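You operate a simulated robot arm through the tools that you are given. There is no shell and no other tool. Be economical: measure what you need, move in short steps, check, and stop when the job is done.

You run a simulated two-armed robot. Do the job below in one go: nothing can be reset, and whatever is moved stays where it is left.

## Task
Take the round pad and leave it on the top of the gauging bench. Take the oval plate and leave it on top of the carton on the top of the service bench. Close the drawer number five. Pick up the blue cylinder with one hand, pass it to the other hand and put it on the top of the side bench. Turn the torque dial to 40 Nm. Close the stock table drawer. Put the cup from the top of the stock table on the top of the sorting table. Put the clip from the ribbed mat on the top of the tool stand. Fetch the brass brush and set it on the rubber mat. Any order will do. Set down upright: round pad, blue cylinder, cup, clip.

The check looks at the end state, three seconds after you hand in, the way a careful person would. Anything else that was tipped, shoved, dropped, spilled or broken makes it a failure.

## Robot
Two 6-joint arms with two-finger parallel grippers on one trunk, on a base that drives. Base frame: it is fixed to the floor where the robot stands at the start and does not move with it; the origin is under the middle of the robot, x ahead of it, y to its left, z up; the surface under the hand at the start is at about z = 0.84. Units: m, rad, N and s.
The left shoulder is at the start at [0.28, 0.185, 1.03], the right one opposite. With the tool pointing down near the work surface each hand reaches from about 0.56 to 0.94 m from the robot's upright axis, wherever it stands, measured 20 degrees to its own side. Places, roughly: blue cylinder (7x7x14 cm) [1.5, 2.5, 0.3]; brass brush (9x3x4 cm) [-0.7, 2.3, 0.9]; carton [-1, 2.75, 1]; clip (3x5x4 cm) [-2.2, -6.5, 0.8]; cup (9x8x10 cm) [-2.9, -6.5, 0.8]; drawer number five [1.8, 2.2, 0.6]; oval plate (21x10x4 cm) [0.6, -0.2, 0.9]; round pad (6x6x7 cm) [0.6, 0, 0.9]; rubber mat (24x30 cm) [1.34, 2.4, 0.86]; stock table drawer [-2.6, -6.4, 0.7]; top of the gauging bench [2.4, -0.5, 0.9]; top of the side bench [1.6, 2.6, 0.9]; top of the sorting table [-1.7, -6.7, 0.8]; top of the tool stand [-0.7, -4.1, 0.8]; torque dial [-0.4, 2.4, 0.9]. Payload 1.57 kg a hand.
The tool frame of a hand sits at the grasp point between the pads (the TCP): z along the fingers, y along the line on which they close. The tips reach 0.03 m beyond it. The gripper opens to 0.08 m. The fingers are 0.017 m wide and 0.012 m thick; the gripper's body (0.04 by 0.082 m) begins 0.08 m behind the TCP.
Orientation is that of the tool frame in the base frame, as a unit quaternion [w, x, y, z]. With the fingers straight down and closing along the base's y, the tool's x points along the base's -x, its y along +y and its z along -z.

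## Interface
- The arms move only by the tool step_arm. It takes "left_series", "right_series" or both (then of equal length, played together; a hand with none holds still); each is text: rows parted by semicolons, each of 6 numbers parted by spaces: the shift along the tool's x, y, z in mm, then the turn, a rotation vector about the tool's x, y, z in degrees. In form: tx ty tz wx wy wz; .... A call has 1 to 12 rows; each row is the pose to reach, as a shift and turn from the pose commanded when the call began, along the tool's axes at that moment. "left_grip" and "right_grip" are, for a hand that has rows, the finger opening in mm, from 0 to 80, set as the call begins (left out, the last holds). Each row takes 0.2 s and may step no farther than 0.05 m and 0.15 rad from the row before; otherwise, or with a gripper value out of range, the whole call is refused. A pose out of reach is approached as far as the arm can. The call stops where the force on the tool passes 40 N (or 10 N more than at its start, if that is more) or the arm is blocked; 0.2 s more then pass. The fingers move at their own pace (about 0.153 m/s each) and stop on an object; they squeeze with about 35 N. The grip force told is the motor's: it shows also when the fingers shut on nothing. Time passes only in rows, and 0.2 s behind the last, so rows that repeat a pose let the fingers close. It gives the time, the measured TCP pose, the force on the tool (base axes), the opening and the grip force at its end, in the units of the frame above (readings bear some noise), with the torque about the TCP (base axes, N m) and any sound that the robot's microphone picked up, and new pictures: "views" is both (left out), scene, wrist or none (wrist: the cameras of the hands that moved).
- Cameras (640 x 400 px; columns grow to the right, rows downward): "scene" is now at [0.2432, 0.001, 1.4732]; the picture's right is [0.03, -1.00, 0.00], its down [-0.71, -0.02, -0.70] and it looks along [0.70, 0.02, -0.71] (base axes); focal length 280 px, centre (320, 200). "left" rides on the left gripper at [0.072, 0.007, -0.122] in its tool frame; the picture's right is [-0.09, 1.00, 0.00], its down [-0.84, -0.08, -0.54] and it looks along [-0.54, -0.05, 0.84] (tool axes); focal length 238 px, centre (320, 200). "right" rides on the right gripper at [0.072, -0.007, -0.122] in its tool frame; the picture's right is [0.09, 1.00, 0.00], its down [-0.84, 0.08, -0.54] and it looks along [-0.54, 0.05, 0.84] (tool axes); focal length 238 px, centre (320, 200). There is no depth. A picture from a camera that has moved, and an enlarged one, comes with that camera's place and axes in the base frame and with its lens.
- raise_lower(by): slides the trunk up (or, below 0, down) by that many m; the arms and the scene camera ride with it, the base frame stays. It gives what a move gives, with no picture.
- drive_base(legs): drives the robot by 1 to 6 legs, each [ahead, turn to the left] in m and rad, along the robot's own axes; the way and the turn of a leg run together, so that a leg with both is an arc; at most 1.5 m and 3.142 rad a leg. The arms and the cameras ride along, it lands a little off, and it stops where it bumps. It gives what a move gives, and a new picture of the scene camera.
- aim_head(pan, tilt): turns the head with the scene camera to pan (to the left, within 1.501 rad either way) and tilt (down, from -0.506 to 1.204), counted from straight ahead of the robot. It gives what a move gives, and a new picture of the scene camera.
- zoom(camera, box): a new picture of the part [left, top, right, bottom] of that camera's present view, enlarged. No time passes.
- close_job(): hands the job in; it is judged then, once.

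Work in short steps. Places have to be worked out from the pictures, the camera data and where the tool is seen: move nearer, look again, correct. Check each grasp and each placing, and mend what went wrong. You have 483 turns and 360 pictures in all, those below and enlarged ones among them. Open the grippers and draw the arms clear of the work before you hand the job in, unless the task says otherwise; then end with one line.

The tools are called after "Emit:" by a JSON object that holds its "name" and its "arguments". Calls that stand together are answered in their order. step_arm: Moves the arms, as the interface text tells. Its arguments: {"type":"object","properties":{"left_series":{"type":"string"},"left_grip":{"type":"number"},"right_series":{"type":"string"},"right_grip":{"type":"number"},"views":{"type":"string","enum":["both","scene","wrist","none"]}},"required":[]} The other tools are called the same way: raise_lower (by) slides the trunk up or down; drive_base (legs) drives the base; aim_head (pan, tilt) turns the head that bears the scene camera; zoom (camera, box) takes an enlarged picture of a part of a camera's view; close_job () hands the job in.

At the start:

```text
t: 0.0
left_tcp_pos: [0.5705, 0.2047, 1.1615]
left_tcp_rot: [0.001, -0.001, 1.0, 0.0]
left_wrist_force: [0.0, 0.3, -0.1]
left_moment: [0.0, -0.02, -0.02]
left_opening: 0.08
left_grip_force: 0.1
right_tcp_pos: [0.5368, -0.2854, 1.1467]
right_tcp_rot: [-0.001, 0.0, 1.0, 0.0]
right_wrist_force: [-0.1, 0.3, 0.3]
right_moment: [-0.02, 0.0, 0.01]
right_opening: 0.0798
right_grip_force: 0.0
trunk travel left (down, up): [-0.725, 0.265]
robot x, y, heading: [-0.0012, -0.0007, 0.003]
head pan, tilt: [0.024, 0.792]
```

scene: 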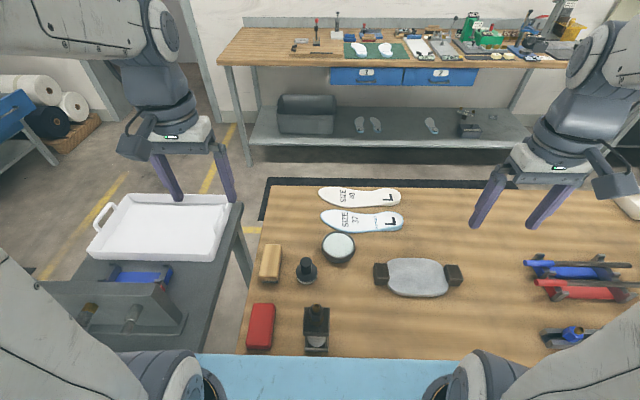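
right: 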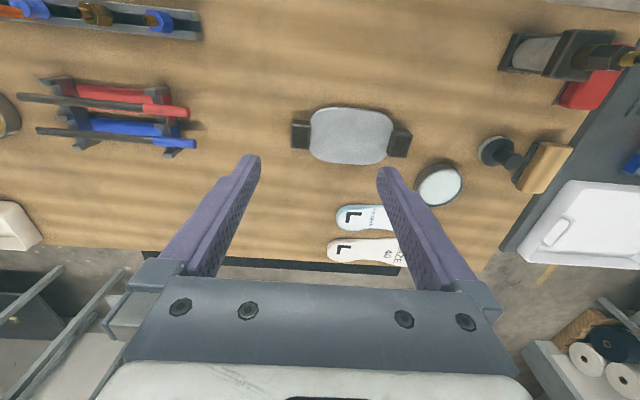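
left: 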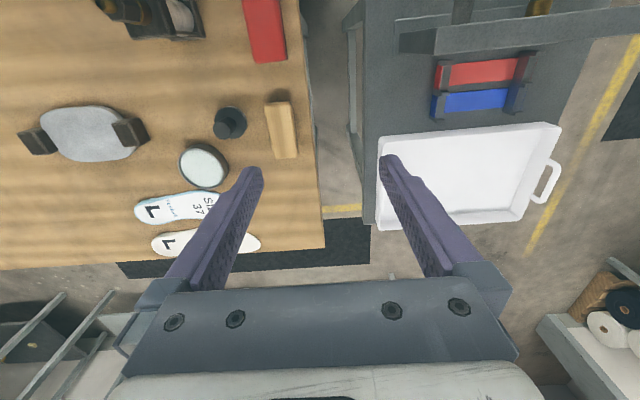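

The round pad looks to be the white-topped disc near (0.65, -0.03), and the oval plate is the grey one near (0.59, -0.22). I'll enlarge both to see their shapes.

Emit:
{"name": "zoom", "arguments": {"camera": "scene", "box": [230, 170, 480, 360]}}

Emit:
{"name": "zoom", "arguments": {"camera": "right", "box": [260, 80, 500, 230]}}

Emit:
{"name": "zoom", "arguments": {"camera": "scene", "box": [200, 0, 640, 170]}}

```text
2.11 times, centred on (355, 265) of scene
camera zoom: at [0.2432, 0.001, 1.4732], right [0.03, -1.0, 0.0], down [-0.71, -0.02, -0.7], along [0.7, 0.02, -0.71], focal length 588 px, centre (246, 63)
```

zoom: 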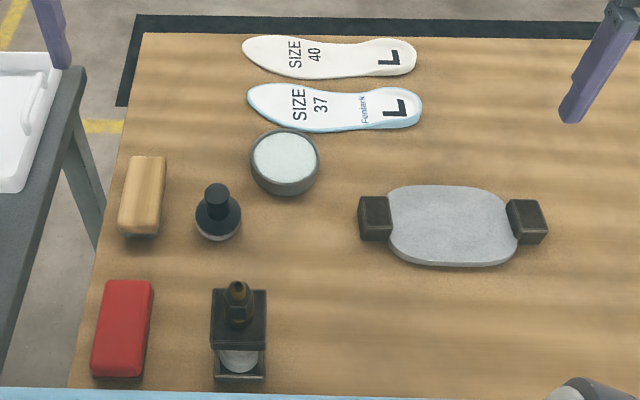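

```text
2.67 times, centred on (380, 155) of right
camera zoom: at [0.4664, -0.2914, 1.27], right [-0.09, 1.0, 0.0], down [0.84, 0.08, 0.54], along [0.54, 0.05, -0.84], focal length 636 px, centre (160, 320)
```

zoom: 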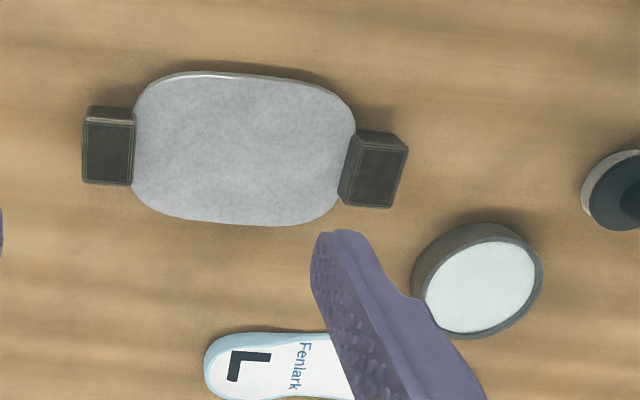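

```text
1.45 times, centred on (420, 85) of scene
camera zoom: at [0.2432, 0.001, 1.4732], right [0.03, -1.0, 0.0], down [-0.71, -0.02, -0.7], along [0.7, 0.02, -0.71], focal length 406 px, centre (174, 367)
```

zoom: 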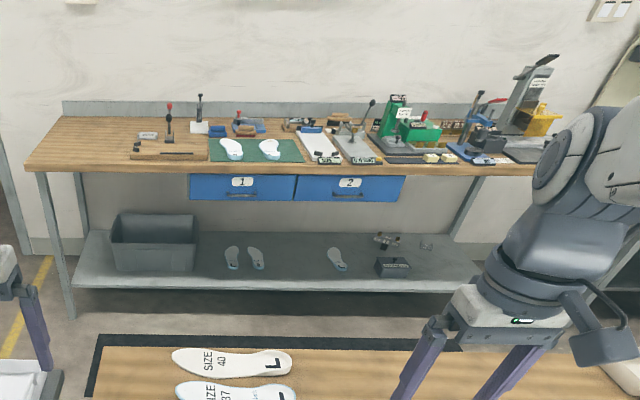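

The round pad (6x6x7) fits the black knobbed piece near (0.595, 0.05), since the white disc measures about 8.5 cm across. I'll bring the left hand above the knobbed piece for a closer look.

Emit:
{"name": "step_arm", "arguments": {"left_series": "-5 -40 30 0 0 0;-10 -80 60 0 0 0;-16 -120 90 0 0 0;-22 -152 120 0 0 0;-22 -152 120 0 0 0", "left_grip": 80}}

```text
refused: row 1 steps farther than a row can; nothing moved
```

The step was 50.2 mm, just over the limit, so I'll use smaller rows.

Emit:
{"name": "step_arm", "arguments": {"left_series": "-5 -35 25 0 0 0;-10 -70 50 0 0 0;-16 -105 75 0 0 0;-22 -135 100 0 0 0;-22 -152 120 0 0 0;-22 -152 120 0 0 0", "left_grip": 80}}

```text
t: 1.4
left_tcp_pos: [0.595, 0.0514, 1.0404]
left_tcp_rot: [0.001, 0.0, 1.0, 0.0]
left_wrist_force: [0.7, 0.0, 0.6]
left_moment: [-0.02, 0.02, 0.02]
left_opening: 0.0798
left_grip_force: 0.1
right_tcp_pos: [0.5382, -0.2854, 1.1466]
right_tcp_rot: [0.0, -0.001, 1.0, 0.0]
right_wrist_force: [0.4, -0.8, 0.5]
right_moment: [0.0, 0.0, -0.02]
right_opening: 0.0801
right_grip_force: 0.1
trunk travel left (down, up): [-0.725, 0.265]
robot x, y, heading: [-0.0011, 0.0001, -0.0]
head pan, tilt: [0.024, 0.792]
camera scene: at [0.2433, 0.0009, 1.4732], right [0.03, -1.0, 0.0], down [-0.71, -0.02, -0.7], along [0.7, 0.02, -0.71], focal length 280 px, centre (320, 200)
camera left: at [0.5216, 0.0584, 1.1643], right [0.09, 1.0, 0.0], down [0.84, -0.08, 0.54], along [0.54, -0.05, -0.84], focal length 238 px, centre (320, 200)
```

scene: 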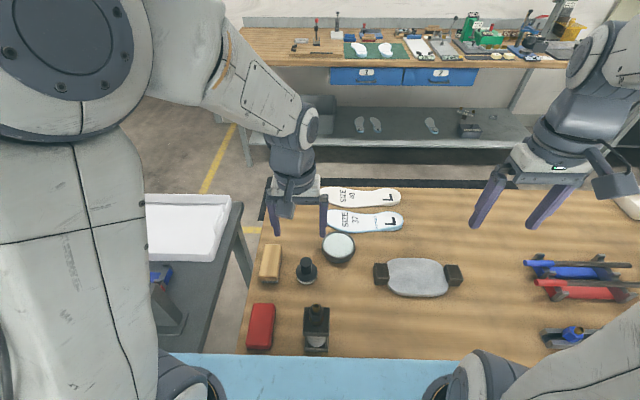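
left: 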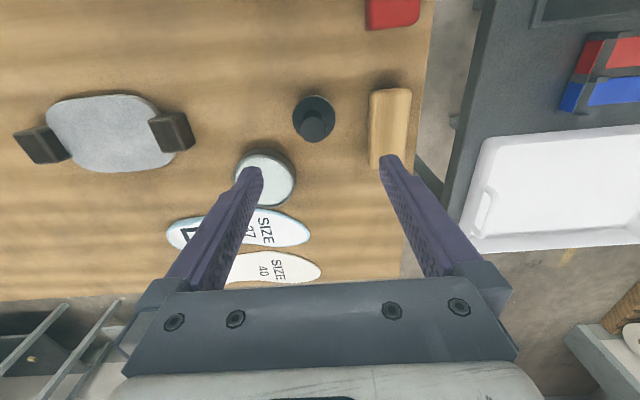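

The pad is at about (0.595, 0.044). I'll zoom to see its profile and choose the grip height.

Emit:
{"name": "zoom", "arguments": {"camera": "scene", "box": [280, 240, 340, 290]}}

Emit:
{"name": "zoom", "arguments": {"camera": "left", "box": [220, 70, 420, 195]}}

```text
8.00 times, centred on (310, 265) of scene
camera zoom: at [0.2433, 0.0009, 1.4732], right [0.03, -1.0, 0.0], down [-0.71, -0.02, -0.7], along [0.7, 0.02, -0.71], focal length 2236 px, centre (400, -320)
```

zoom: 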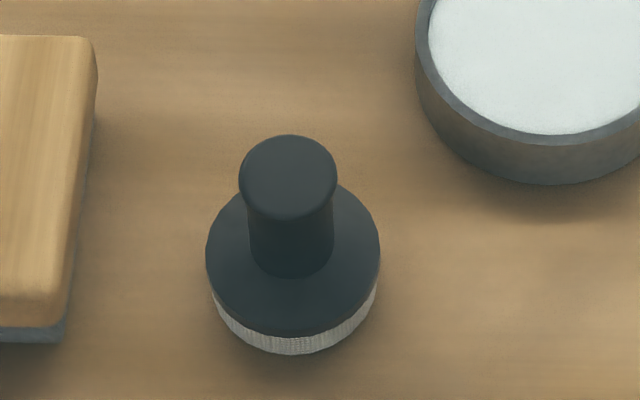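

```text
3.20 times, centred on (320, 132) of left
camera zoom: at [0.5216, 0.0584, 1.1643], right [0.09, 1.0, 0.0], down [0.84, -0.08, 0.54], along [0.54, -0.05, -0.84], focal length 763 px, centre (320, 416)
```

zoom: 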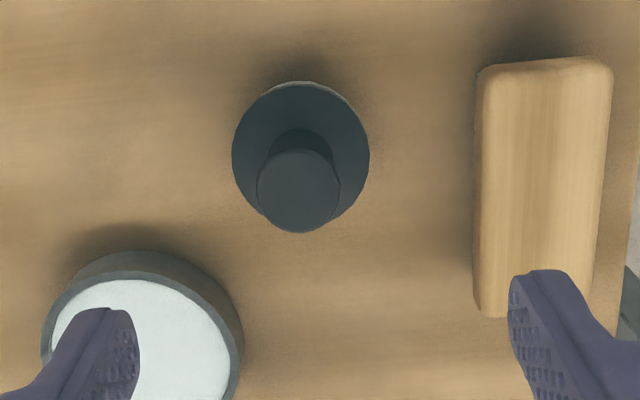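

It is a felt-bottomed disc with a slim knob, about 28 mm across. I'll grip the knob from above, with a narrower opening to stay clear of the jar.

Emit:
{"name": "step_arm", "arguments": {"left_series": "0 -7 40 0 0 0;0 -7 80 0 0 0;0 -7 110 0 0 0;0 -7 125 0 0 0;0 -7 136 0 0 0;0 -7 136 0 0 0", "left_grip": 54}}

Emit:
{"name": "step_arm", "arguments": {"left_series": "0 0 0 0 0 0;0 0 0 0 0 0", "left_grip": 0}}

```text
t: 2.8
left_tcp_pos: [0.5943, 0.0455, 0.9067]
left_tcp_rot: [0.0, -0.001, 1.0, 0.0]
left_wrist_force: [0.3, -0.1, 0.4]
left_moment: [-0.04, 0.03, 0.01]
left_opening: 0.0541
left_grip_force: 0.0
right_tcp_pos: [0.5389, -0.2849, 1.1476]
right_tcp_rot: [0.0, 0.0, 1.0, 0.0]
right_wrist_force: [0.1, -0.8, -1.1]
right_moment: [0.0, 0.0, 0.0]
right_opening: 0.0802
right_grip_force: 0.1
trunk travel left (down, up): [-0.725, 0.265]
robot x, y, heading: [-0.0004, -0.0046, -0.002]
head pan, tilt: [0.024, 0.792]
camera scene: at [0.2432, 0.001, 1.4732], right [0.03, -1.0, 0.0], down [-0.71, -0.02, -0.7], along [0.7, 0.02, -0.71], focal length 280 px, centre (320, 200)
camera left: at [0.5214, 0.0512, 1.0296], right [0.09, 1.0, 0.0], down [0.84, -0.08, 0.54], along [0.54, -0.05, -0.84], focal length 238 px, centre (320, 200)
```

scene: 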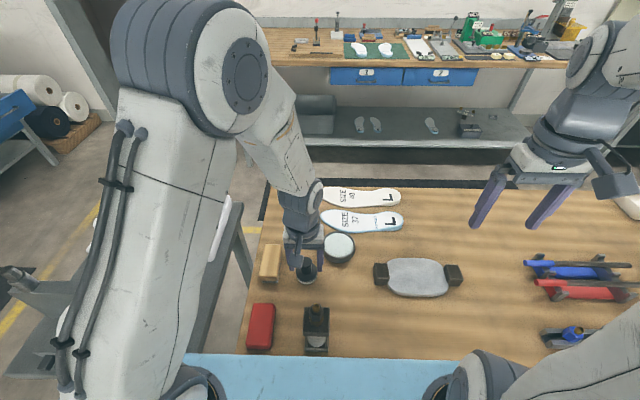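
left: 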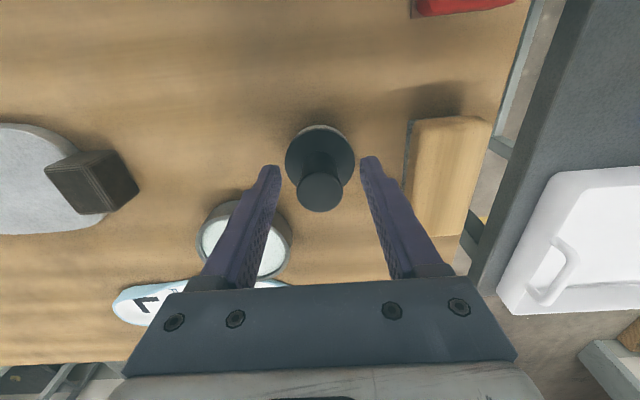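

```text
t: 3.4
left_tcp_pos: [0.5947, 0.0449, 0.9073]
left_tcp_rot: [0.001, 0.0, 1.0, 0.0]
left_wrist_force: [-0.6, 0.2, 0.3]
left_moment: [0.01, 0.0, -0.01]
left_opening: 0.0275
left_grip_force: 34.8
right_tcp_pos: [0.5381, -0.2856, 1.1462]
right_tcp_rot: [0.0, 0.0, 1.0, 0.0]
right_wrist_force: [0.9, -1.5, 0.4]
right_moment: [0.03, 0.02, 0.0]
right_opening: 0.08
right_grip_force: 0.0
trunk travel left (down, up): [-0.725, 0.265]
robot x, y, heading: [0.0005, 0.0021, 0.001]
head pan, tilt: [0.024, 0.792]
camera scene: at [0.2432, 0.001, 1.4732], right [0.03, -1.0, 0.0], down [-0.71, -0.02, -0.7], along [0.7, 0.02, -0.71], focal length 280 px, centre (320, 200)
camera left: at [0.5213, 0.0512, 1.0297], right [0.09, 1.0, 0.0], down [0.84, -0.08, 0.54], along [0.54, -0.05, -0.84], focal length 238 px, centre (320, 200)
```

scene: 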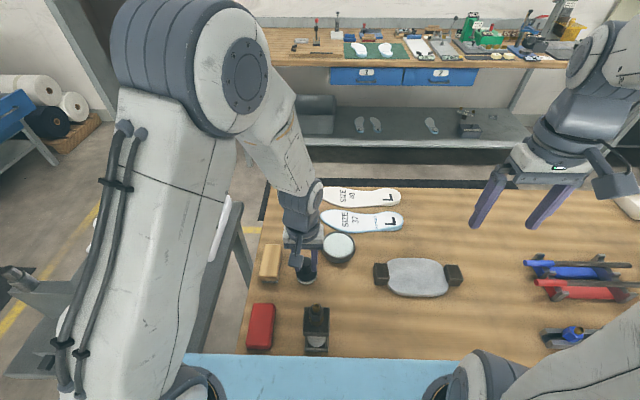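
left: 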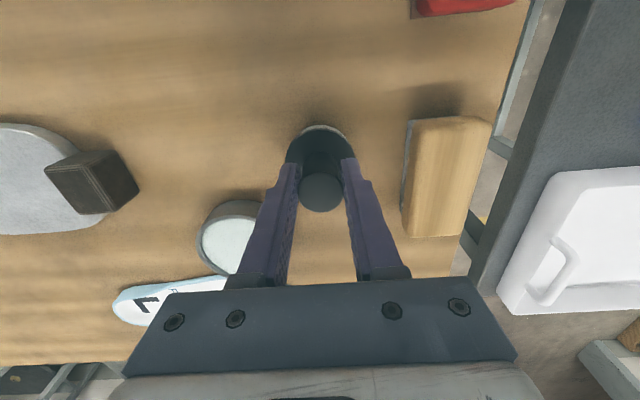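

The knob is held, at 27.5 mm with 35 N. I'll lift it and draw the arm back a little, then look around to plan the drive.

Emit:
{"name": "step_arm", "arguments": {"left_series": "0 0 -40 0 0 0;0 0 -80 0 0 0;0 0 -120 0 0 0;0 0 -160 0 0 0;0 40 -190 0 0 0;0 85 -210 0 0 0;0 130 -220 0 0 0;0 130 -220 0 0 0", "views": "wrist"}}

Emit:
{"name": "aim_head", "arguments": {"pan": 0.9, "tilt": 0.5}}

Emit:
{"name": "aim_head", "arguments": {"pan": -0.9, "tilt": 0.5}}

Emit:
{"name": "aim_head", "arguments": {"pan": 0.0, "tilt": 0.3}}

```text
t: 5.2
left_tcp_pos: [0.5913, 0.1744, 1.1257]
left_tcp_rot: [0.0, 0.0, 1.0, 0.0]
left_wrist_force: [-0.1, -0.4, -1.7]
left_moment: [0.0, 0.02, 0.01]
left_opening: 0.0276
left_grip_force: 34.8
right_tcp_pos: [0.5366, -0.2855, 1.1481]
right_tcp_rot: [0.0, 0.0, 1.0, 0.0]
right_wrist_force: [-1.0, -0.3, 0.3]
right_moment: [-0.03, 0.03, -0.03]
right_opening: 0.0802
right_grip_force: 0.1
trunk travel left (down, up): [-0.725, 0.265]
robot x, y, heading: [-0.0019, 0.0004, 0.004]
head pan, tilt: [0.024, 0.792]
camera left: at [0.5195, 0.1818, 1.2486], right [0.09, 1.0, 0.0], down [0.84, -0.08, 0.54], along [0.54, -0.05, -0.84], focal length 238 px, centre (320, 200)
```

left: 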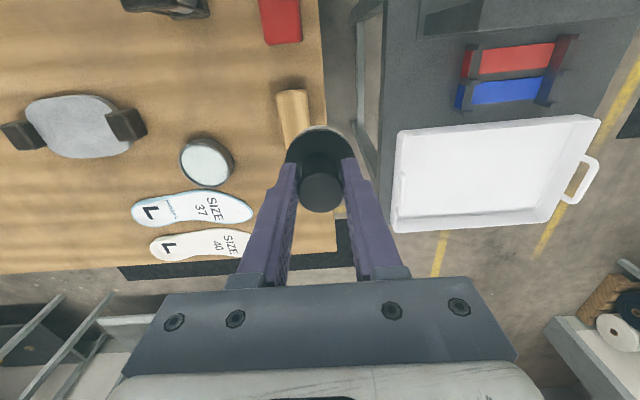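

```text
t: 6.4
left_tcp_pos: [0.5916, 0.1745, 1.125]
left_tcp_rot: [0.0, 0.0, 1.0, 0.0]
left_wrist_force: [-0.1, -0.6, -1.1]
left_moment: [-0.04, 0.0, 0.02]
left_opening: 0.0273
left_grip_force: 35.6
right_tcp_pos: [0.5379, -0.2857, 1.1476]
right_tcp_rot: [0.0, 0.0, 1.0, 0.0]
right_wrist_force: [-0.2, 0.4, 1.0]
right_moment: [0.01, 0.0, 0.02]
right_opening: 0.08
right_grip_force: 0.0
trunk travel left (down, up): [-0.725, 0.265]
robot x, y, heading: [-0.0029, 0.0019, 0.004]
head pan, tilt: [0.901, 0.499]
camera scene: at [0.2188, 0.0703, 1.4985], right [0.78, -0.62, 0.0], down [-0.3, -0.38, -0.88], along [0.55, 0.69, -0.48], focal length 280 px, centre (320, 200)
```

scene: 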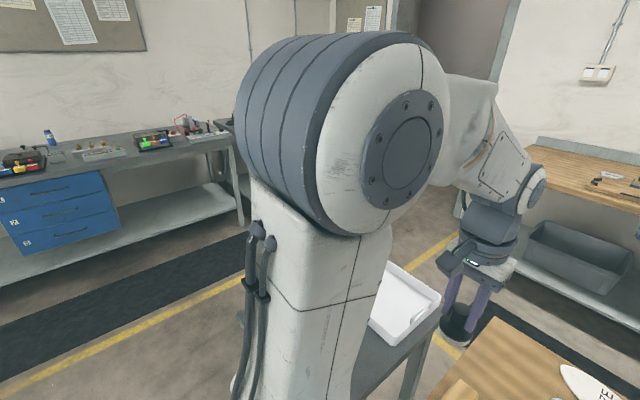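

```text
t: 8.2
left_tcp_pos: [0.5924, 0.1756, 1.1268]
left_tcp_rot: [0.0, 0.0, 1.0, 0.0]
left_wrist_force: [-0.3, 0.2, -1.3]
left_moment: [0.03, 0.01, -0.02]
left_opening: 0.0273
left_grip_force: 34.5
right_tcp_pos: [0.5389, -0.286, 1.1468]
right_tcp_rot: [0.001, 0.001, 1.0, 0.0]
right_wrist_force: [0.2, 0.1, 0.3]
right_moment: [-0.01, -0.04, 0.02]
right_opening: 0.08
right_grip_force: 0.1
trunk travel left (down, up): [-0.725, 0.265]
robot x, y, heading: [-0.0002, 0.0002, 0.002]
head pan, tilt: [-0.901, 0.499]
camera scene: at [0.2188, -0.0723, 1.4985], right [-0.78, -0.62, 0.0], down [-0.3, 0.38, -0.88], along [0.55, -0.69, -0.48], focal length 280 px, centre (320, 200)
```

scene: 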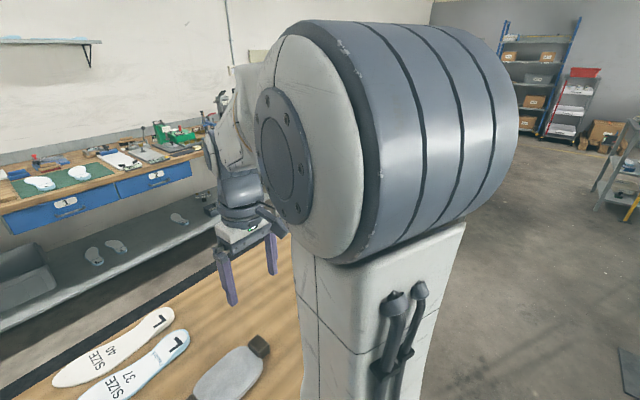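

```text
t: 9.4
left_tcp_pos: [0.5932, 0.1739, 1.1248]
left_tcp_rot: [-0.001, 0.0, 1.0, 0.0]
left_wrist_force: [-0.6, 0.0, 0.1]
left_moment: [-0.01, 0.02, 0.02]
left_opening: 0.0275
left_grip_force: 35.2
right_tcp_pos: [0.5378, -0.2855, 1.1475]
right_tcp_rot: [0.0, 0.0, 1.0, 0.0]
right_wrist_force: [-0.8, -0.7, -0.3]
right_moment: [-0.02, -0.01, 0.0]
right_opening: 0.0802
right_grip_force: 0.1
trunk travel left (down, up): [-0.725, 0.265]
robot x, y, heading: [-0.0008, -0.0006, 0.002]
head pan, tilt: [0.0, 0.3]
camera scene: at [0.2556, -0.0011, 1.5169], right [0.0, -1.0, 0.0], down [-0.3, 0.0, -0.96], along [0.96, 0.0, -0.3], focal length 280 px, centre (320, 200)
```

scene: 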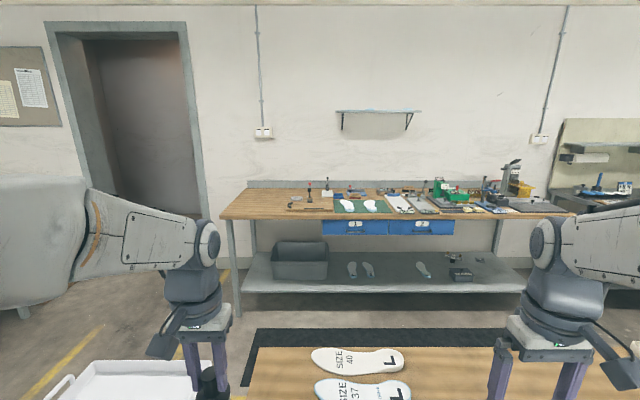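

Gauging bench is ahead, with free space at its left end near (2.2, 0.45). Before backing out I'll check the floor to the sides and behind.

Emit:
{"name": "aim_head", "arguments": {"pan": 1.5, "tilt": 0.5}}

Emit:
{"name": "aim_head", "arguments": {"pan": -1.5, "tilt": 0.5}}

```text
t: 11.0
left_tcp_pos: [0.5915, 0.1744, 1.1258]
left_tcp_rot: [0.0, 0.0, 1.0, 0.0]
left_wrist_force: [0.6, -0.6, -1.2]
left_moment: [0.01, -0.03, -0.04]
left_opening: 0.0276
left_grip_force: 35.3
right_tcp_pos: [0.5373, -0.2846, 1.1475]
right_tcp_rot: [0.0, 0.0, 1.0, 0.0]
right_wrist_force: [0.1, 0.6, -0.7]
right_moment: [-0.04, -0.01, 0.02]
right_opening: 0.0802
right_grip_force: 0.0
trunk travel left (down, up): [-0.725, 0.265]
robot x, y, heading: [-0.0009, 0.0023, -0.003]
head pan, tilt: [1.499, 0.499]
camera scene: at [0.1688, 0.0897, 1.4986], right [1.0, -0.07, 0.0], down [-0.03, -0.48, -0.88], along [0.06, 0.88, -0.48], focal length 280 px, centre (320, 200)
```

scene: 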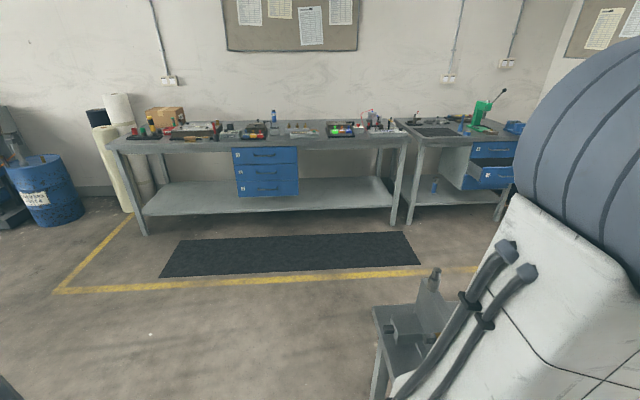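

```text
t: 13.6
left_tcp_pos: [0.5929, 0.1743, 1.1253]
left_tcp_rot: [0.0, 0.0, 1.0, 0.0]
left_wrist_force: [0.0, -0.3, -1.3]
left_moment: [0.02, 0.04, 0.02]
left_opening: 0.0278
left_grip_force: 34.9
right_tcp_pos: [0.5365, -0.2861, 1.1475]
right_tcp_rot: [0.001, 0.0, 1.0, 0.0]
right_wrist_force: [-0.3, 0.7, 1.1]
right_moment: [0.02, 0.02, -0.03]
right_opening: 0.0799
right_grip_force: 0.0
trunk travel left (down, up): [-0.725, 0.265]
robot x, y, heading: [0.0002, -0.0027, 0.006]
head pan, tilt: [-1.499, 0.499]
camera scene: at [0.1688, -0.0918, 1.4986], right [-1.0, -0.07, 0.0], down [-0.03, 0.48, -0.88], along [0.06, -0.88, -0.48], focal length 280 px, centre (320, 200)
```

scene: 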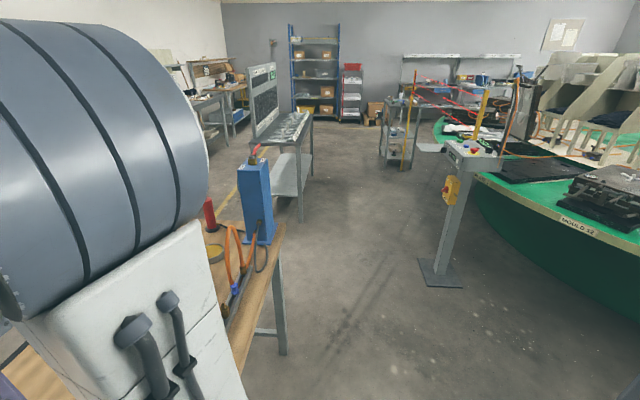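

The aisles are clear: side and service benches on the left, gauging bench ahead, turntable behind right. I'll back out a little, turn left, cross the open floor, then head toward the left end of the gauging bench.

Emit:
{"name": "aim_head", "arguments": {"pan": 0, "tilt": 0.6}}

Emit:
{"name": "drive_base", "arguments": {"legs": [[-0.35, 0], [0, 1.571], [1.1, 0], [0, -1.571], [1.4, 0]]}}

```text
t: 15.2
left_tcp_pos: [0.5932, 0.1749, 1.1267]
left_tcp_rot: [0.0, 0.0, 1.0, 0.0]
left_wrist_force: [0.4, -0.5, -0.7]
left_moment: [-0.02, 0.01, -0.01]
left_opening: 0.0277
left_grip_force: 35.8
right_tcp_pos: [0.5382, -0.286, 1.1471]
right_tcp_rot: [0.0, 0.0, 1.0, 0.0]
right_wrist_force: [-0.2, -0.8, -0.1]
right_moment: [0.0, -0.01, -0.01]
right_opening: 0.0803
right_grip_force: 0.1
trunk travel left (down, up): [-0.725, 0.265]
robot x, y, heading: [-0.0006, -0.0043, 0.001]
head pan, tilt: [0.0, 0.6]
camera scene: at [0.2506, -0.0011, 1.4895], right [0.0, -1.0, 0.0], down [-0.56, 0.0, -0.83], along [0.83, 0.0, -0.56], focal length 280 px, centre (320, 200)
```

scene: 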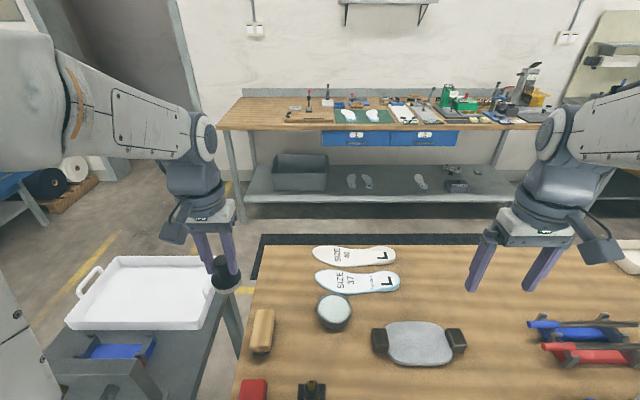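

```text
t: 37.0
left_tcp_pos: [1.6751, 1.29, 1.125]
left_tcp_rot: [0.0, -0.004, 1.0, 0.0]
left_wrist_force: [0.3, 0.1, -0.8]
left_moment: [-0.01, 0.03, -0.01]
left_opening: 0.0275
left_grip_force: 35.0
right_tcp_pos: [1.6232, 0.8293, 1.1476]
right_tcp_rot: [-0.001, -0.004, 1.0, 0.0]
right_wrist_force: [0.1, -0.7, 0.3]
right_moment: [0.04, 0.0, 0.01]
right_opening: 0.0799
right_grip_force: 0.1
trunk travel left (down, up): [-0.725, 0.265]
robot x, y, heading: [1.0801, 1.1123, 0.007]
head pan, tilt: [0.0, 0.6]
camera scene: at [1.334, 1.1122, 1.4895], right [0.01, -1.0, 0.0], down [-0.56, 0.0, -0.83], along [0.83, 0.01, -0.56], focal length 280 px, centre (320, 200)
```

scene: 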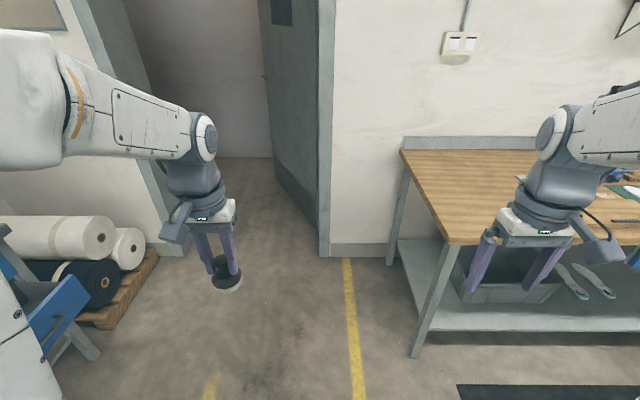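

The bench's left edge is at y≈0.70, with its front at x≈1.97. I'll drive on and turn so the left hand faces a clear spot near (2.12, 0.50).

Emit:
{"name": "drive_base", "arguments": {"legs": [[0.44, 0], [0, -1.16]]}}

```text
t: 42.6
left_tcp_pos: [1.9289, 0.6477, 1.1257]
left_tcp_rot: [0.001, 0.542, 0.841, 0.0]
left_wrist_force: [-0.8, 0.3, -0.7]
left_moment: [-0.03, 0.0, -0.01]
left_opening: 0.0275
left_grip_force: 35.2
right_tcp_pos: [1.4856, 0.5081, 1.1466]
right_tcp_rot: [0.0, 0.541, 0.841, -0.001]
right_wrist_force: [-0.5, 0.0, 0.5]
right_moment: [0.03, 0.02, 0.01]
right_opening: 0.0796
right_grip_force: 0.0
trunk travel left (down, up): [-0.725, 0.265]
robot x, y, heading: [1.525, 1.1139, -1.146]
head pan, tilt: [0.0, 0.6]
camera scene: at [1.6289, 0.8878, 1.4895], right [-0.91, -0.41, 0.0], down [-0.23, 0.51, -0.83], along [0.34, -0.75, -0.56], focal length 280 px, centre (320, 200)
```

scene: 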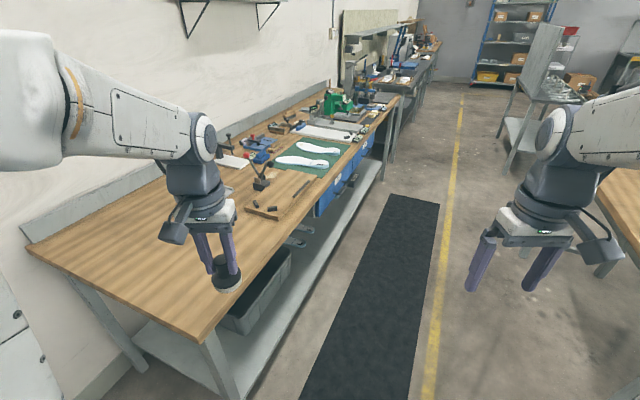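

The bench's left end is empty, so I'll carry the pad over it to about (2.13, 0.50).

Emit:
{"name": "step_arm", "arguments": {"left_series": "-40 22 0 0 0 0;-80 44 0 0 0 0;-120 67 0 0 0 0;-160 89 20 0 0 0;-195 110 50 0 0 0;-217 121 80 0 0 0;-217 121 80 0 0 0"}}

```text
refused: row 5 steps farther than a row can; nothing moved
```

A row ran slightly too long, so I'll spread the move out.

Emit:
{"name": "step_arm", "arguments": {"left_series": "-40 22 0 0 0 0;-80 44 0 0 0 0;-120 67 0 0 0 0;-155 86 15 0 0 0;-187 104 40 0 0 0;-208 115 65 0 0 0;-217 121 85 0 0 0;-217 121 85 0 0 0"}}

```text
t: 44.4
left_tcp_pos: [2.1274, 0.502, 1.0413]
left_tcp_rot: [0.0, 0.542, 0.84, 0.0]
left_wrist_force: [0.3, -0.7, -1.1]
left_moment: [0.01, -0.02, -0.01]
left_opening: 0.0275
left_grip_force: 35.3
right_tcp_pos: [1.4869, 0.5072, 1.1471]
right_tcp_rot: [0.0, 0.541, 0.841, 0.0]
right_wrist_force: [0.0, 0.7, 0.3]
right_moment: [0.0, -0.01, 0.0]
right_opening: 0.08
right_grip_force: 0.1
trunk travel left (down, up): [-0.725, 0.265]
robot x, y, heading: [1.5221, 1.115, -1.144]
head pan, tilt: [0.0, 0.6]
camera scene: at [1.629, 0.8877, 1.4894], right [-0.91, -0.41, 0.0], down [-0.23, 0.51, -0.82], along [0.34, -0.75, -0.57], focal length 280 px, centre (320, 200)
camera left: at [2.102, 0.5698, 1.1635], right [0.94, 0.33, 0.0], down [0.28, -0.79, 0.54], along [0.18, -0.51, -0.84], focal length 238 px, centre (320, 200)
```

scene: 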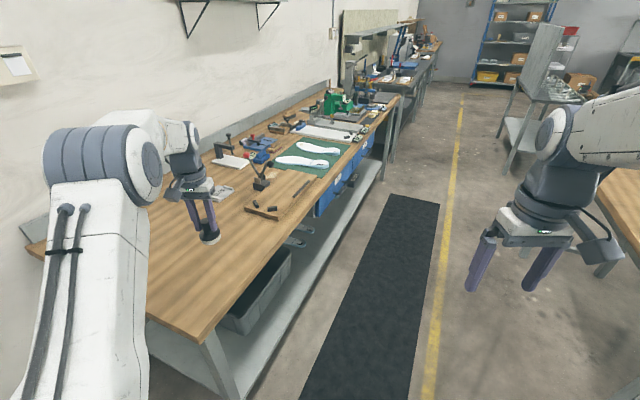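
left: 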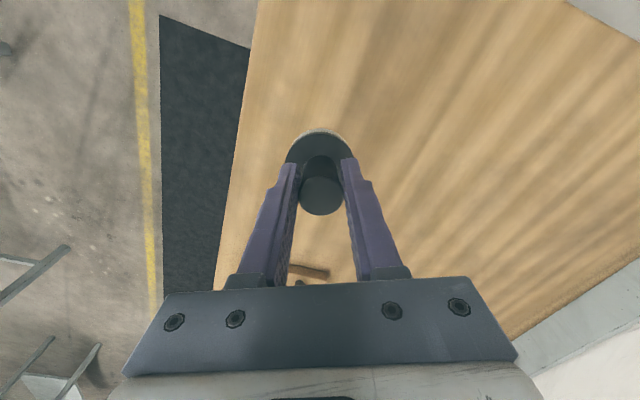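

It's well over clear wood, so I'll lower gently and watch the force.

Emit:
{"name": "step_arm", "arguments": {"left_series": "0 0 35 0 0 0;0 0 50 0 0 0;0 0 58 0 0 0;0 0 64 0 0 0;0 0 68 0 0 0;0 0 68 0 0 0", "views": "wrist"}}

```text
t: 45.8
left_tcp_pos: [2.127, 0.5009, 0.9706]
left_tcp_rot: [0.0, 0.543, 0.84, 0.001]
left_wrist_force: [0.3, -0.6, -1.0]
left_moment: [0.02, 0.0, 0.02]
left_opening: 0.0277
left_grip_force: 35.0
right_tcp_pos: [1.4858, 0.5072, 1.1465]
right_tcp_rot: [0.0, 0.542, 0.841, 0.0]
right_wrist_force: [-0.4, -0.2, -0.5]
right_moment: [0.03, -0.02, -0.01]
right_opening: 0.0802
right_grip_force: 0.1
trunk travel left (down, up): [-0.725, 0.265]
robot x, y, heading: [1.5235, 1.1137, -1.147]
head pan, tilt: [0.0, 0.6]
camera left: at [2.103, 0.569, 1.0943], right [0.94, 0.33, 0.0], down [0.28, -0.79, 0.54], along [0.18, -0.51, -0.84], focal length 238 px, centre (320, 200)
```

left: 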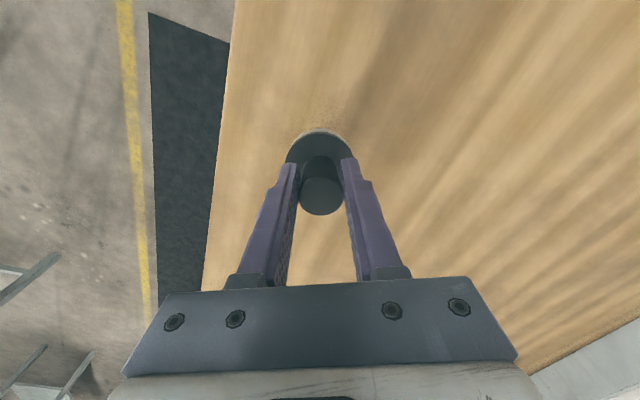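

There's no contact yet, so I'll keep lowering in small steps.

Emit:
{"name": "step_arm", "arguments": {"left_series": "0 0 4 0 0 0;0 0 8 0 0 0;0 0 12 0 0 0;0 0 16 0 0 0;0 0 20 0 0 0;0 0 24 0 0 0", "views": "none"}}

```text
t: 47.2
left_tcp_pos: [2.1278, 0.5004, 0.9483]
left_tcp_rot: [0.0, 0.542, 0.84, -0.001]
left_wrist_force: [0.7, -0.1, -0.5]
left_moment: [0.02, 0.01, 0.0]
left_opening: 0.0278
left_grip_force: 35.3
right_tcp_pos: [1.4869, 0.5059, 1.1485]
right_tcp_rot: [0.0, 0.542, 0.841, 0.0]
right_wrist_force: [-0.8, -0.2, 0.5]
right_moment: [0.03, -0.02, -0.01]
right_opening: 0.0801
right_grip_force: 0.0
trunk travel left (down, up): [-0.725, 0.265]
robot x, y, heading: [1.526, 1.117, -1.149]
head pan, tilt: [0.0, 0.6]
```

Still free at 0.948. I'll continue the same way.

Emit:
{"name": "step_arm", "arguments": {"left_series": "0 0 4 0 0 0;0 0 8 0 0 0;0 0 12 0 0 0;0 0 16 0 0 0;0 0 20 0 0 0;0 0 24 0 0 0", "views": "wrist"}}

```text
t: 48.6
left_tcp_pos: [2.1279, 0.4987, 0.9269]
left_tcp_rot: [0.001, 0.541, 0.841, 0.0]
left_wrist_force: [-2.3, 1.5, 12.6]
left_moment: [0.25, -0.17, 0.06]
left_opening: 0.0275
left_grip_force: 34.8
right_tcp_pos: [1.4852, 0.5077, 1.1478]
right_tcp_rot: [0.0, 0.542, 0.84, 0.001]
right_wrist_force: [0.3, -0.5, 0.0]
right_moment: [0.0, -0.01, -0.07]
right_opening: 0.0797
right_grip_force: 0.0
trunk travel left (down, up): [-0.725, 0.265]
robot x, y, heading: [1.526, 1.1163, -1.143]
head pan, tilt: [0.0, 0.6]
camera left: at [2.1033, 0.5684, 1.0494], right [0.94, 0.33, 0.0], down [0.27, -0.79, 0.54], along [0.18, -0.51, -0.84], focal length 238 px, centre (320, 200)
```

left: 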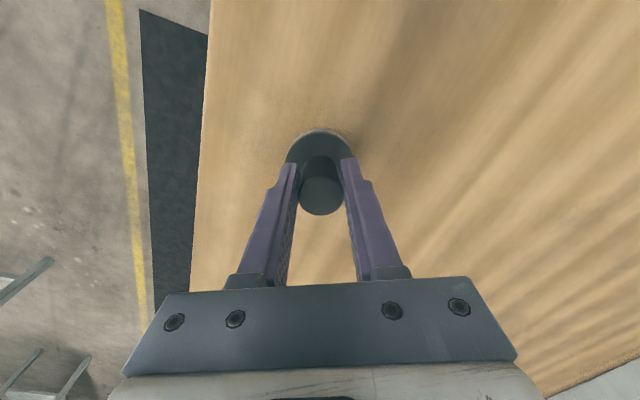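

Contact at 0.927 with 13 N. I'll ease off 1 mm, open, and lift straight up.

Emit:
{"name": "step_arm", "arguments": {"left_series": "0 0 -1 0 0 0;0 0 -1 0 0 0", "left_grip": 50, "views": "none"}}

Emit:
{"name": "step_arm", "arguments": {"left_series": "0 0 -25 0 0 0;0 0 -60 0 0 0;0 0 -100 0 0 0;0 0 -145 0 0 0;40 -20 -170 0 0 0;80 -45 -185 0 0 0;120 -67 -195 0 0 0;160 -89 -200 0 0 0;195 -105 -200 0 0 0;217 -115 -200 0 0 0;217 -115 -200 0 0 0"}}

```text
t: 49.2
left_tcp_pos: [2.127, 0.4995, 0.9254]
left_tcp_rot: [0.0, 0.542, 0.84, 0.0]
left_wrist_force: [-1.0, -0.1, 0.4]
left_moment: [0.04, 0.02, 0.02]
left_opening: 0.0501
left_grip_force: 0.1
right_tcp_pos: [1.487, 0.5074, 1.1474]
right_tcp_rot: [0.0, 0.542, 0.84, 0.0]
right_wrist_force: [-0.7, 0.1, 0.0]
right_moment: [-0.01, 0.02, 0.05]
right_opening: 0.08
right_grip_force: 0.1
trunk travel left (down, up): [-0.725, 0.265]
robot x, y, heading: [1.5231, 1.1168, -1.143]
head pan, tilt: [0.0, 0.6]
```

```text
refused: row 5 steps farther than a row can; nothing moved
```

Released, though the lift-out was refused. I'll resend it with shorter rows.

Emit:
{"name": "step_arm", "arguments": {"left_series": "0 0 -25 0 0 0;0 0 -60 0 0 0;0 0 -100 0 0 0;0 0 -145 0 0 0;30 -16 -170 0 0 0;68 -38 -185 0 0 0;108 -60 -195 0 0 0;148 -82 -200 0 0 0;185 -102 -200 0 0 0;217 -115 -200 0 0 0;217 -115 -200 0 0 0"}}

```text
t: 51.6
left_tcp_pos: [1.933, 0.6498, 1.1276]
left_tcp_rot: [0.0, 0.542, 0.84, 0.0]
left_wrist_force: [-0.5, -0.4, -0.4]
left_moment: [-0.03, 0.0, -0.01]
left_opening: 0.0501
left_grip_force: 0.1
right_tcp_pos: [1.4862, 0.5076, 1.1481]
right_tcp_rot: [0.0, 0.542, 0.84, 0.0]
right_wrist_force: [0.1, 0.1, -0.6]
right_moment: [-0.02, 0.0, 0.01]
right_opening: 0.0798
right_grip_force: 0.1
trunk travel left (down, up): [-0.725, 0.265]
robot x, y, heading: [1.5229, 1.1139, -1.144]
head pan, tilt: [0.0, 0.6]
camera scene: at [1.6287, 0.888, 1.4895], right [-0.91, -0.41, 0.0], down [-0.23, 0.51, -0.83], along [0.34, -0.75, -0.56], focal length 280 px, centre (320, 200)
camera left: at [1.9084, 0.7177, 1.2496], right [0.94, 0.33, 0.0], down [0.28, -0.79, 0.54], along [0.18, -0.51, -0.84], focal length 238 px, centre (320, 200)
```

scene: 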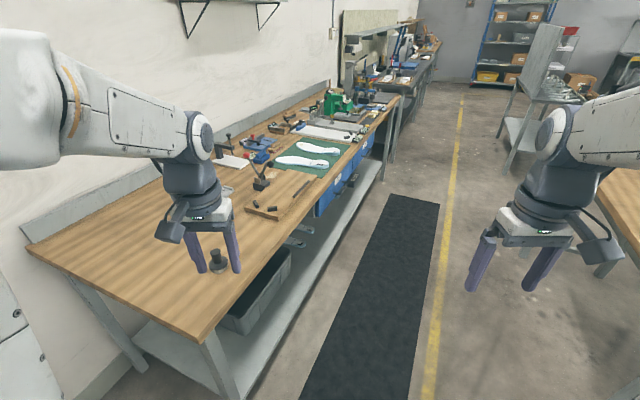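
left: 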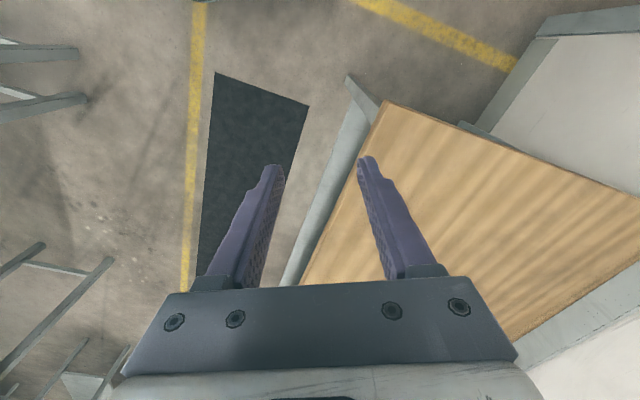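

The round pad stands upright on the gauging bench. Next I'll turn round to face the side bench for the cylinder and drawer five.

Emit:
{"name": "drive_base", "arguments": {"legs": [[0, 2.715]]}}

```text
t: 58.4
left_tcp_pos: [1.3447, 1.7087, 1.1262]
left_tcp_rot: [0.0, -0.707, 0.707, 0.0]
left_wrist_force: [-0.3, -0.3, 0.6]
left_moment: [0.01, 0.0, 0.03]
left_opening: 0.05
left_grip_force: 0.0
right_tcp_pos: [1.8105, 1.6524, 1.1477]
right_tcp_rot: [0.0, 0.707, -0.707, 0.0]
right_wrist_force: [0.6, -0.2, 0.4]
right_moment: [0.01, 0.02, 0.0]
right_opening: 0.0802
right_grip_force: 0.1
trunk travel left (down, up): [-0.725, 0.265]
robot x, y, heading: [1.5255, 1.1151, 1.572]
head pan, tilt: [0.0, 0.6]
camera scene: at [1.5267, 1.3627, 1.4895], right [1.0, 0.0, 0.0], down [0.0, -0.56, -0.83], along [0.0, 0.83, -0.56], focal length 280 px, centre (320, 200)
```

scene: 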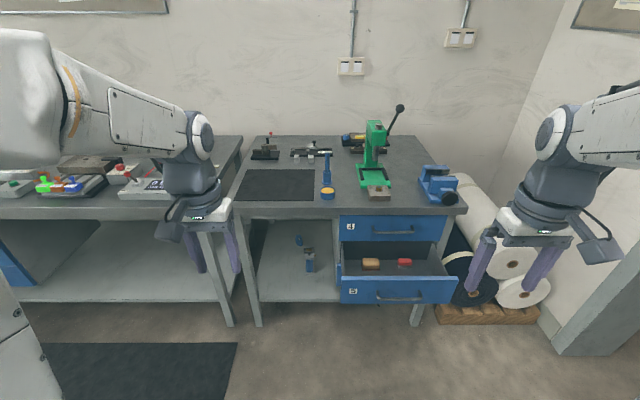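

Emit:
{"name": "zoom", "arguments": {"camera": "scene", "box": [220, 110, 480, 320]}}

Emit:
{"name": "zoom", "arguments": {"camera": "scene", "box": [260, 210, 360, 290]}}

```text
1.90 times, centred on (350, 215) of scene
camera zoom: at [1.5267, 1.3627, 1.4895], right [1.0, 0.0, 0.0], down [0.0, -0.56, -0.83], along [0.0, 0.83, -0.56], focal length 532 px, centre (263, 171)
```

zoom: 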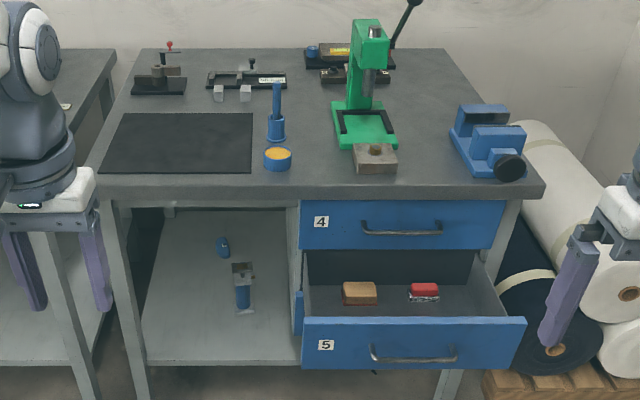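

```text
5.00 times, centred on (310, 250) of scene
camera zoom: at [1.5267, 1.3627, 1.4895], right [1.0, 0.0, 0.0], down [0.0, -0.56, -0.83], along [0.0, 0.83, -0.56], focal length 1397 px, centre (370, -50)
```

zoom: 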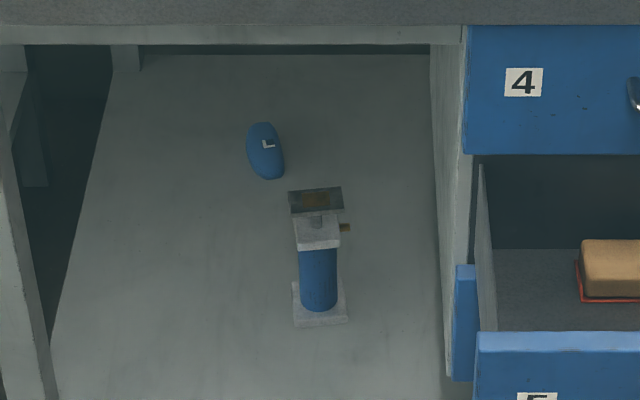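

Cylinder stands on the lower shelf near (1.47, 2.48), and drawer five is open about 14 cm. I'll lower the trunk so the hands can work at this height, then look.

Emit:
{"name": "raise_lower", "arguments": {"by": -0.5}}

Emit:
{"name": "aim_head", "arguments": {"pan": 0, "tilt": 0.45}}

```text
refused: -0.5 is not a number from -0.4 to 0.4
```

```text
t: 59.1
left_tcp_pos: [1.3446, 1.7088, 1.1272]
left_tcp_rot: [0.001, 0.708, -0.707, 0.0]
left_wrist_force: [-1.3, -0.2, -0.1]
left_moment: [-0.01, 0.01, -0.01]
left_opening: 0.05
left_grip_force: 0.1
right_tcp_pos: [1.8109, 1.6529, 1.1473]
right_tcp_rot: [-0.001, -0.707, 0.707, 0.0]
right_wrist_force: [-0.1, -0.4, -0.2]
right_moment: [-0.02, 0.01, 0.02]
right_opening: 0.0798
right_grip_force: 0.1
trunk travel left (down, up): [-0.725, 0.265]
robot x, y, heading: [1.525, 1.1166, 1.57]
head pan, tilt: [0.0, 0.45]
camera scene: at [1.5266, 1.3662, 1.503], right [1.0, 0.0, 0.0], down [0.0, -0.44, -0.9], along [0.0, 0.9, -0.44], focal length 280 px, centre (320, 200)
```

scene: 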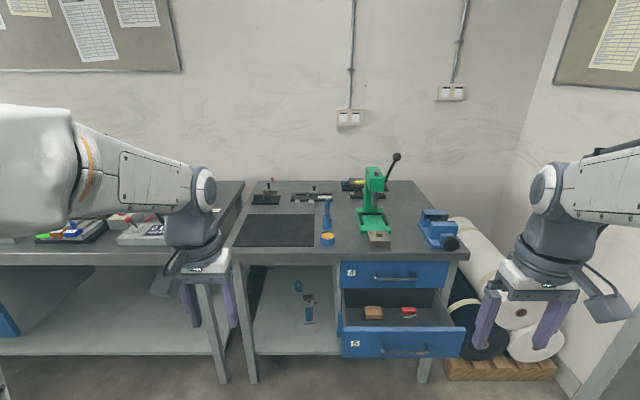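

A single trunk move is limited to 0.4 m, so I'll lower in two parts, then look again.

Emit:
{"name": "raise_lower", "arguments": {"by": -0.4}}

Emit:
{"name": "raise_lower", "arguments": {"by": -0.1}}

Emit:
{"name": "aim_head", "arguments": {"pan": 0, "tilt": 0.4}}

```text
t: 62.9
left_tcp_pos: [1.3441, 1.7086, 0.7272]
left_tcp_rot: [0.001, -0.707, 0.708, 0.0]
left_wrist_force: [-0.1, 0.4, 0.1]
left_moment: [0.01, 0.01, 0.03]
left_opening: 0.0499
left_grip_force: 0.1
right_tcp_pos: [1.8099, 1.653, 0.7483]
right_tcp_rot: [0.0, 0.707, -0.707, 0.0]
right_wrist_force: [-0.5, 0.6, 0.8]
right_moment: [-0.01, -0.02, -0.04]
right_opening: 0.0798
right_grip_force: 0.1
trunk travel left (down, up): [-0.325, 0.665]
robot x, y, heading: [1.5259, 1.1161, 1.567]
head pan, tilt: [0.0, 0.45]
```

```text
t: 64.3
left_tcp_pos: [1.3443, 1.7097, 0.6266]
left_tcp_rot: [0.0, 0.708, -0.707, -0.001]
left_wrist_force: [0.3, 0.5, -0.3]
left_moment: [-0.03, 0.0, 0.0]
left_opening: 0.0499
left_grip_force: 0.1
right_tcp_pos: [1.8101, 1.6525, 0.6472]
right_tcp_rot: [0.0, -0.707, 0.707, 0.0]
right_wrist_force: [0.0, 0.3, -0.6]
right_moment: [-0.02, 0.02, -0.01]
right_opening: 0.0797
right_grip_force: 0.0
trunk travel left (down, up): [-0.225, 0.765]
robot x, y, heading: [1.5266, 1.1144, 1.57]
head pan, tilt: [0.0, 0.45]
```

```text
t: 64.9
left_tcp_pos: [1.3444, 1.7093, 0.6261]
left_tcp_rot: [0.0, -0.707, 0.708, 0.0]
left_wrist_force: [0.2, 0.2, 1.0]
left_moment: [0.04, -0.02, -0.02]
left_opening: 0.0503
left_grip_force: 0.0
right_tcp_pos: [1.8088, 1.6525, 0.6481]
right_tcp_rot: [0.0, -0.707, 0.707, 0.0]
right_wrist_force: [0.5, 1.0, -0.3]
right_moment: [0.0, -0.04, 0.0]
right_opening: 0.0798
right_grip_force: 0.0
trunk travel left (down, up): [-0.225, 0.765]
robot x, y, heading: [1.5241, 1.1165, 1.572]
head pan, tilt: [0.0, 0.4]
camera scene: at [1.5266, 1.3669, 1.0077], right [1.0, 0.0, 0.0], down [0.0, -0.39, -0.92], along [0.0, 0.92, -0.39], focal length 280 px, centre (320, 200)
```

scene: 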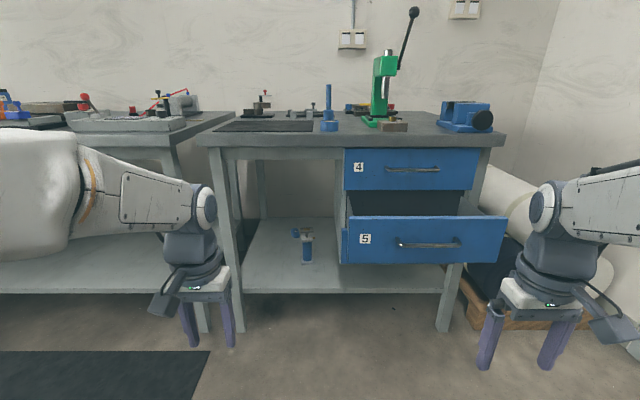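

Drawer five's front is at y≈2.075 and spans z 0.50–0.66, with its handle near z 0.58. I'll close the right fingers and pitch that hand to point forward for pushing.

Emit:
{"name": "step_arm", "arguments": {"right_series": "0 0 0 0 -8 0;0 0 0 0 -16 0;0 0 0 0 -24 0;0 0 0 0 -32 0;0 0 0 0 -40 0;0 0 0 0 -48 0;0 0 0 0 -56 0;0 0 0 0 -64 0;0 0 0 0 -72 0;0 0 0 0 -80 0;0 0 0 0 -80 0", "right_grip": 0}}

```text
t: 67.3
left_tcp_pos: [1.3447, 1.7083, 0.6268]
left_tcp_rot: [0.0, 0.708, -0.707, 0.0]
left_wrist_force: [0.4, -0.7, 0.2]
left_moment: [-0.01, -0.01, 0.04]
left_opening: 0.0498
left_grip_force: 0.1
right_tcp_pos: [1.8821, 1.68, 0.7589]
right_tcp_rot: [-0.454, 0.542, -0.541, -0.455]
right_wrist_force: [0.1, -0.1, -0.5]
right_moment: [0.02, 0.02, 0.02]
right_opening: 0.0
right_grip_force: 21.3
right hand out of reach, approached as far as the arm can: row 3, 4, 5, 6, 7, 8, 9, 10, 11
trunk travel left (down, up): [-0.225, 0.765]
robot x, y, heading: [1.5222, 1.1163, 1.571]
head pan, tilt: [0.0, 0.4]
camera scene: at [1.5266, 1.3669, 1.0077], right [1.0, 0.0, 0.0], down [0.0, -0.39, -0.92], along [0.0, 0.92, -0.39], focal length 280 px, centre (320, 200)
camera right: at [1.8881, 1.5476, 0.71], right [-1.0, -0.02, -0.09], down [-0.08, -0.39, 0.92], along [-0.05, 0.92, 0.39], focal length 238 px, centre (320, 200)
```

scene: 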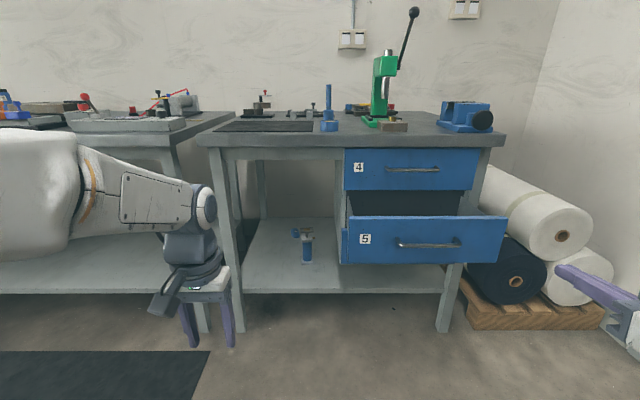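
right: 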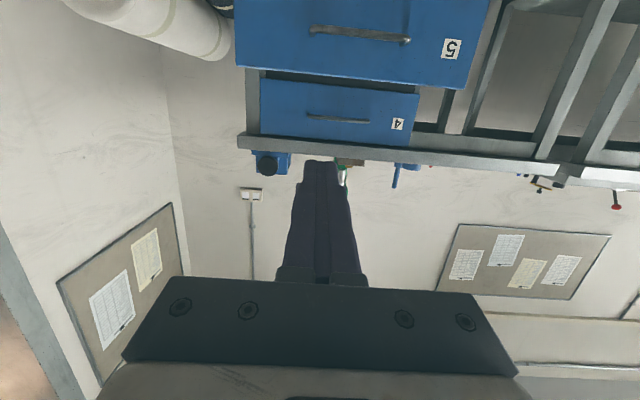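

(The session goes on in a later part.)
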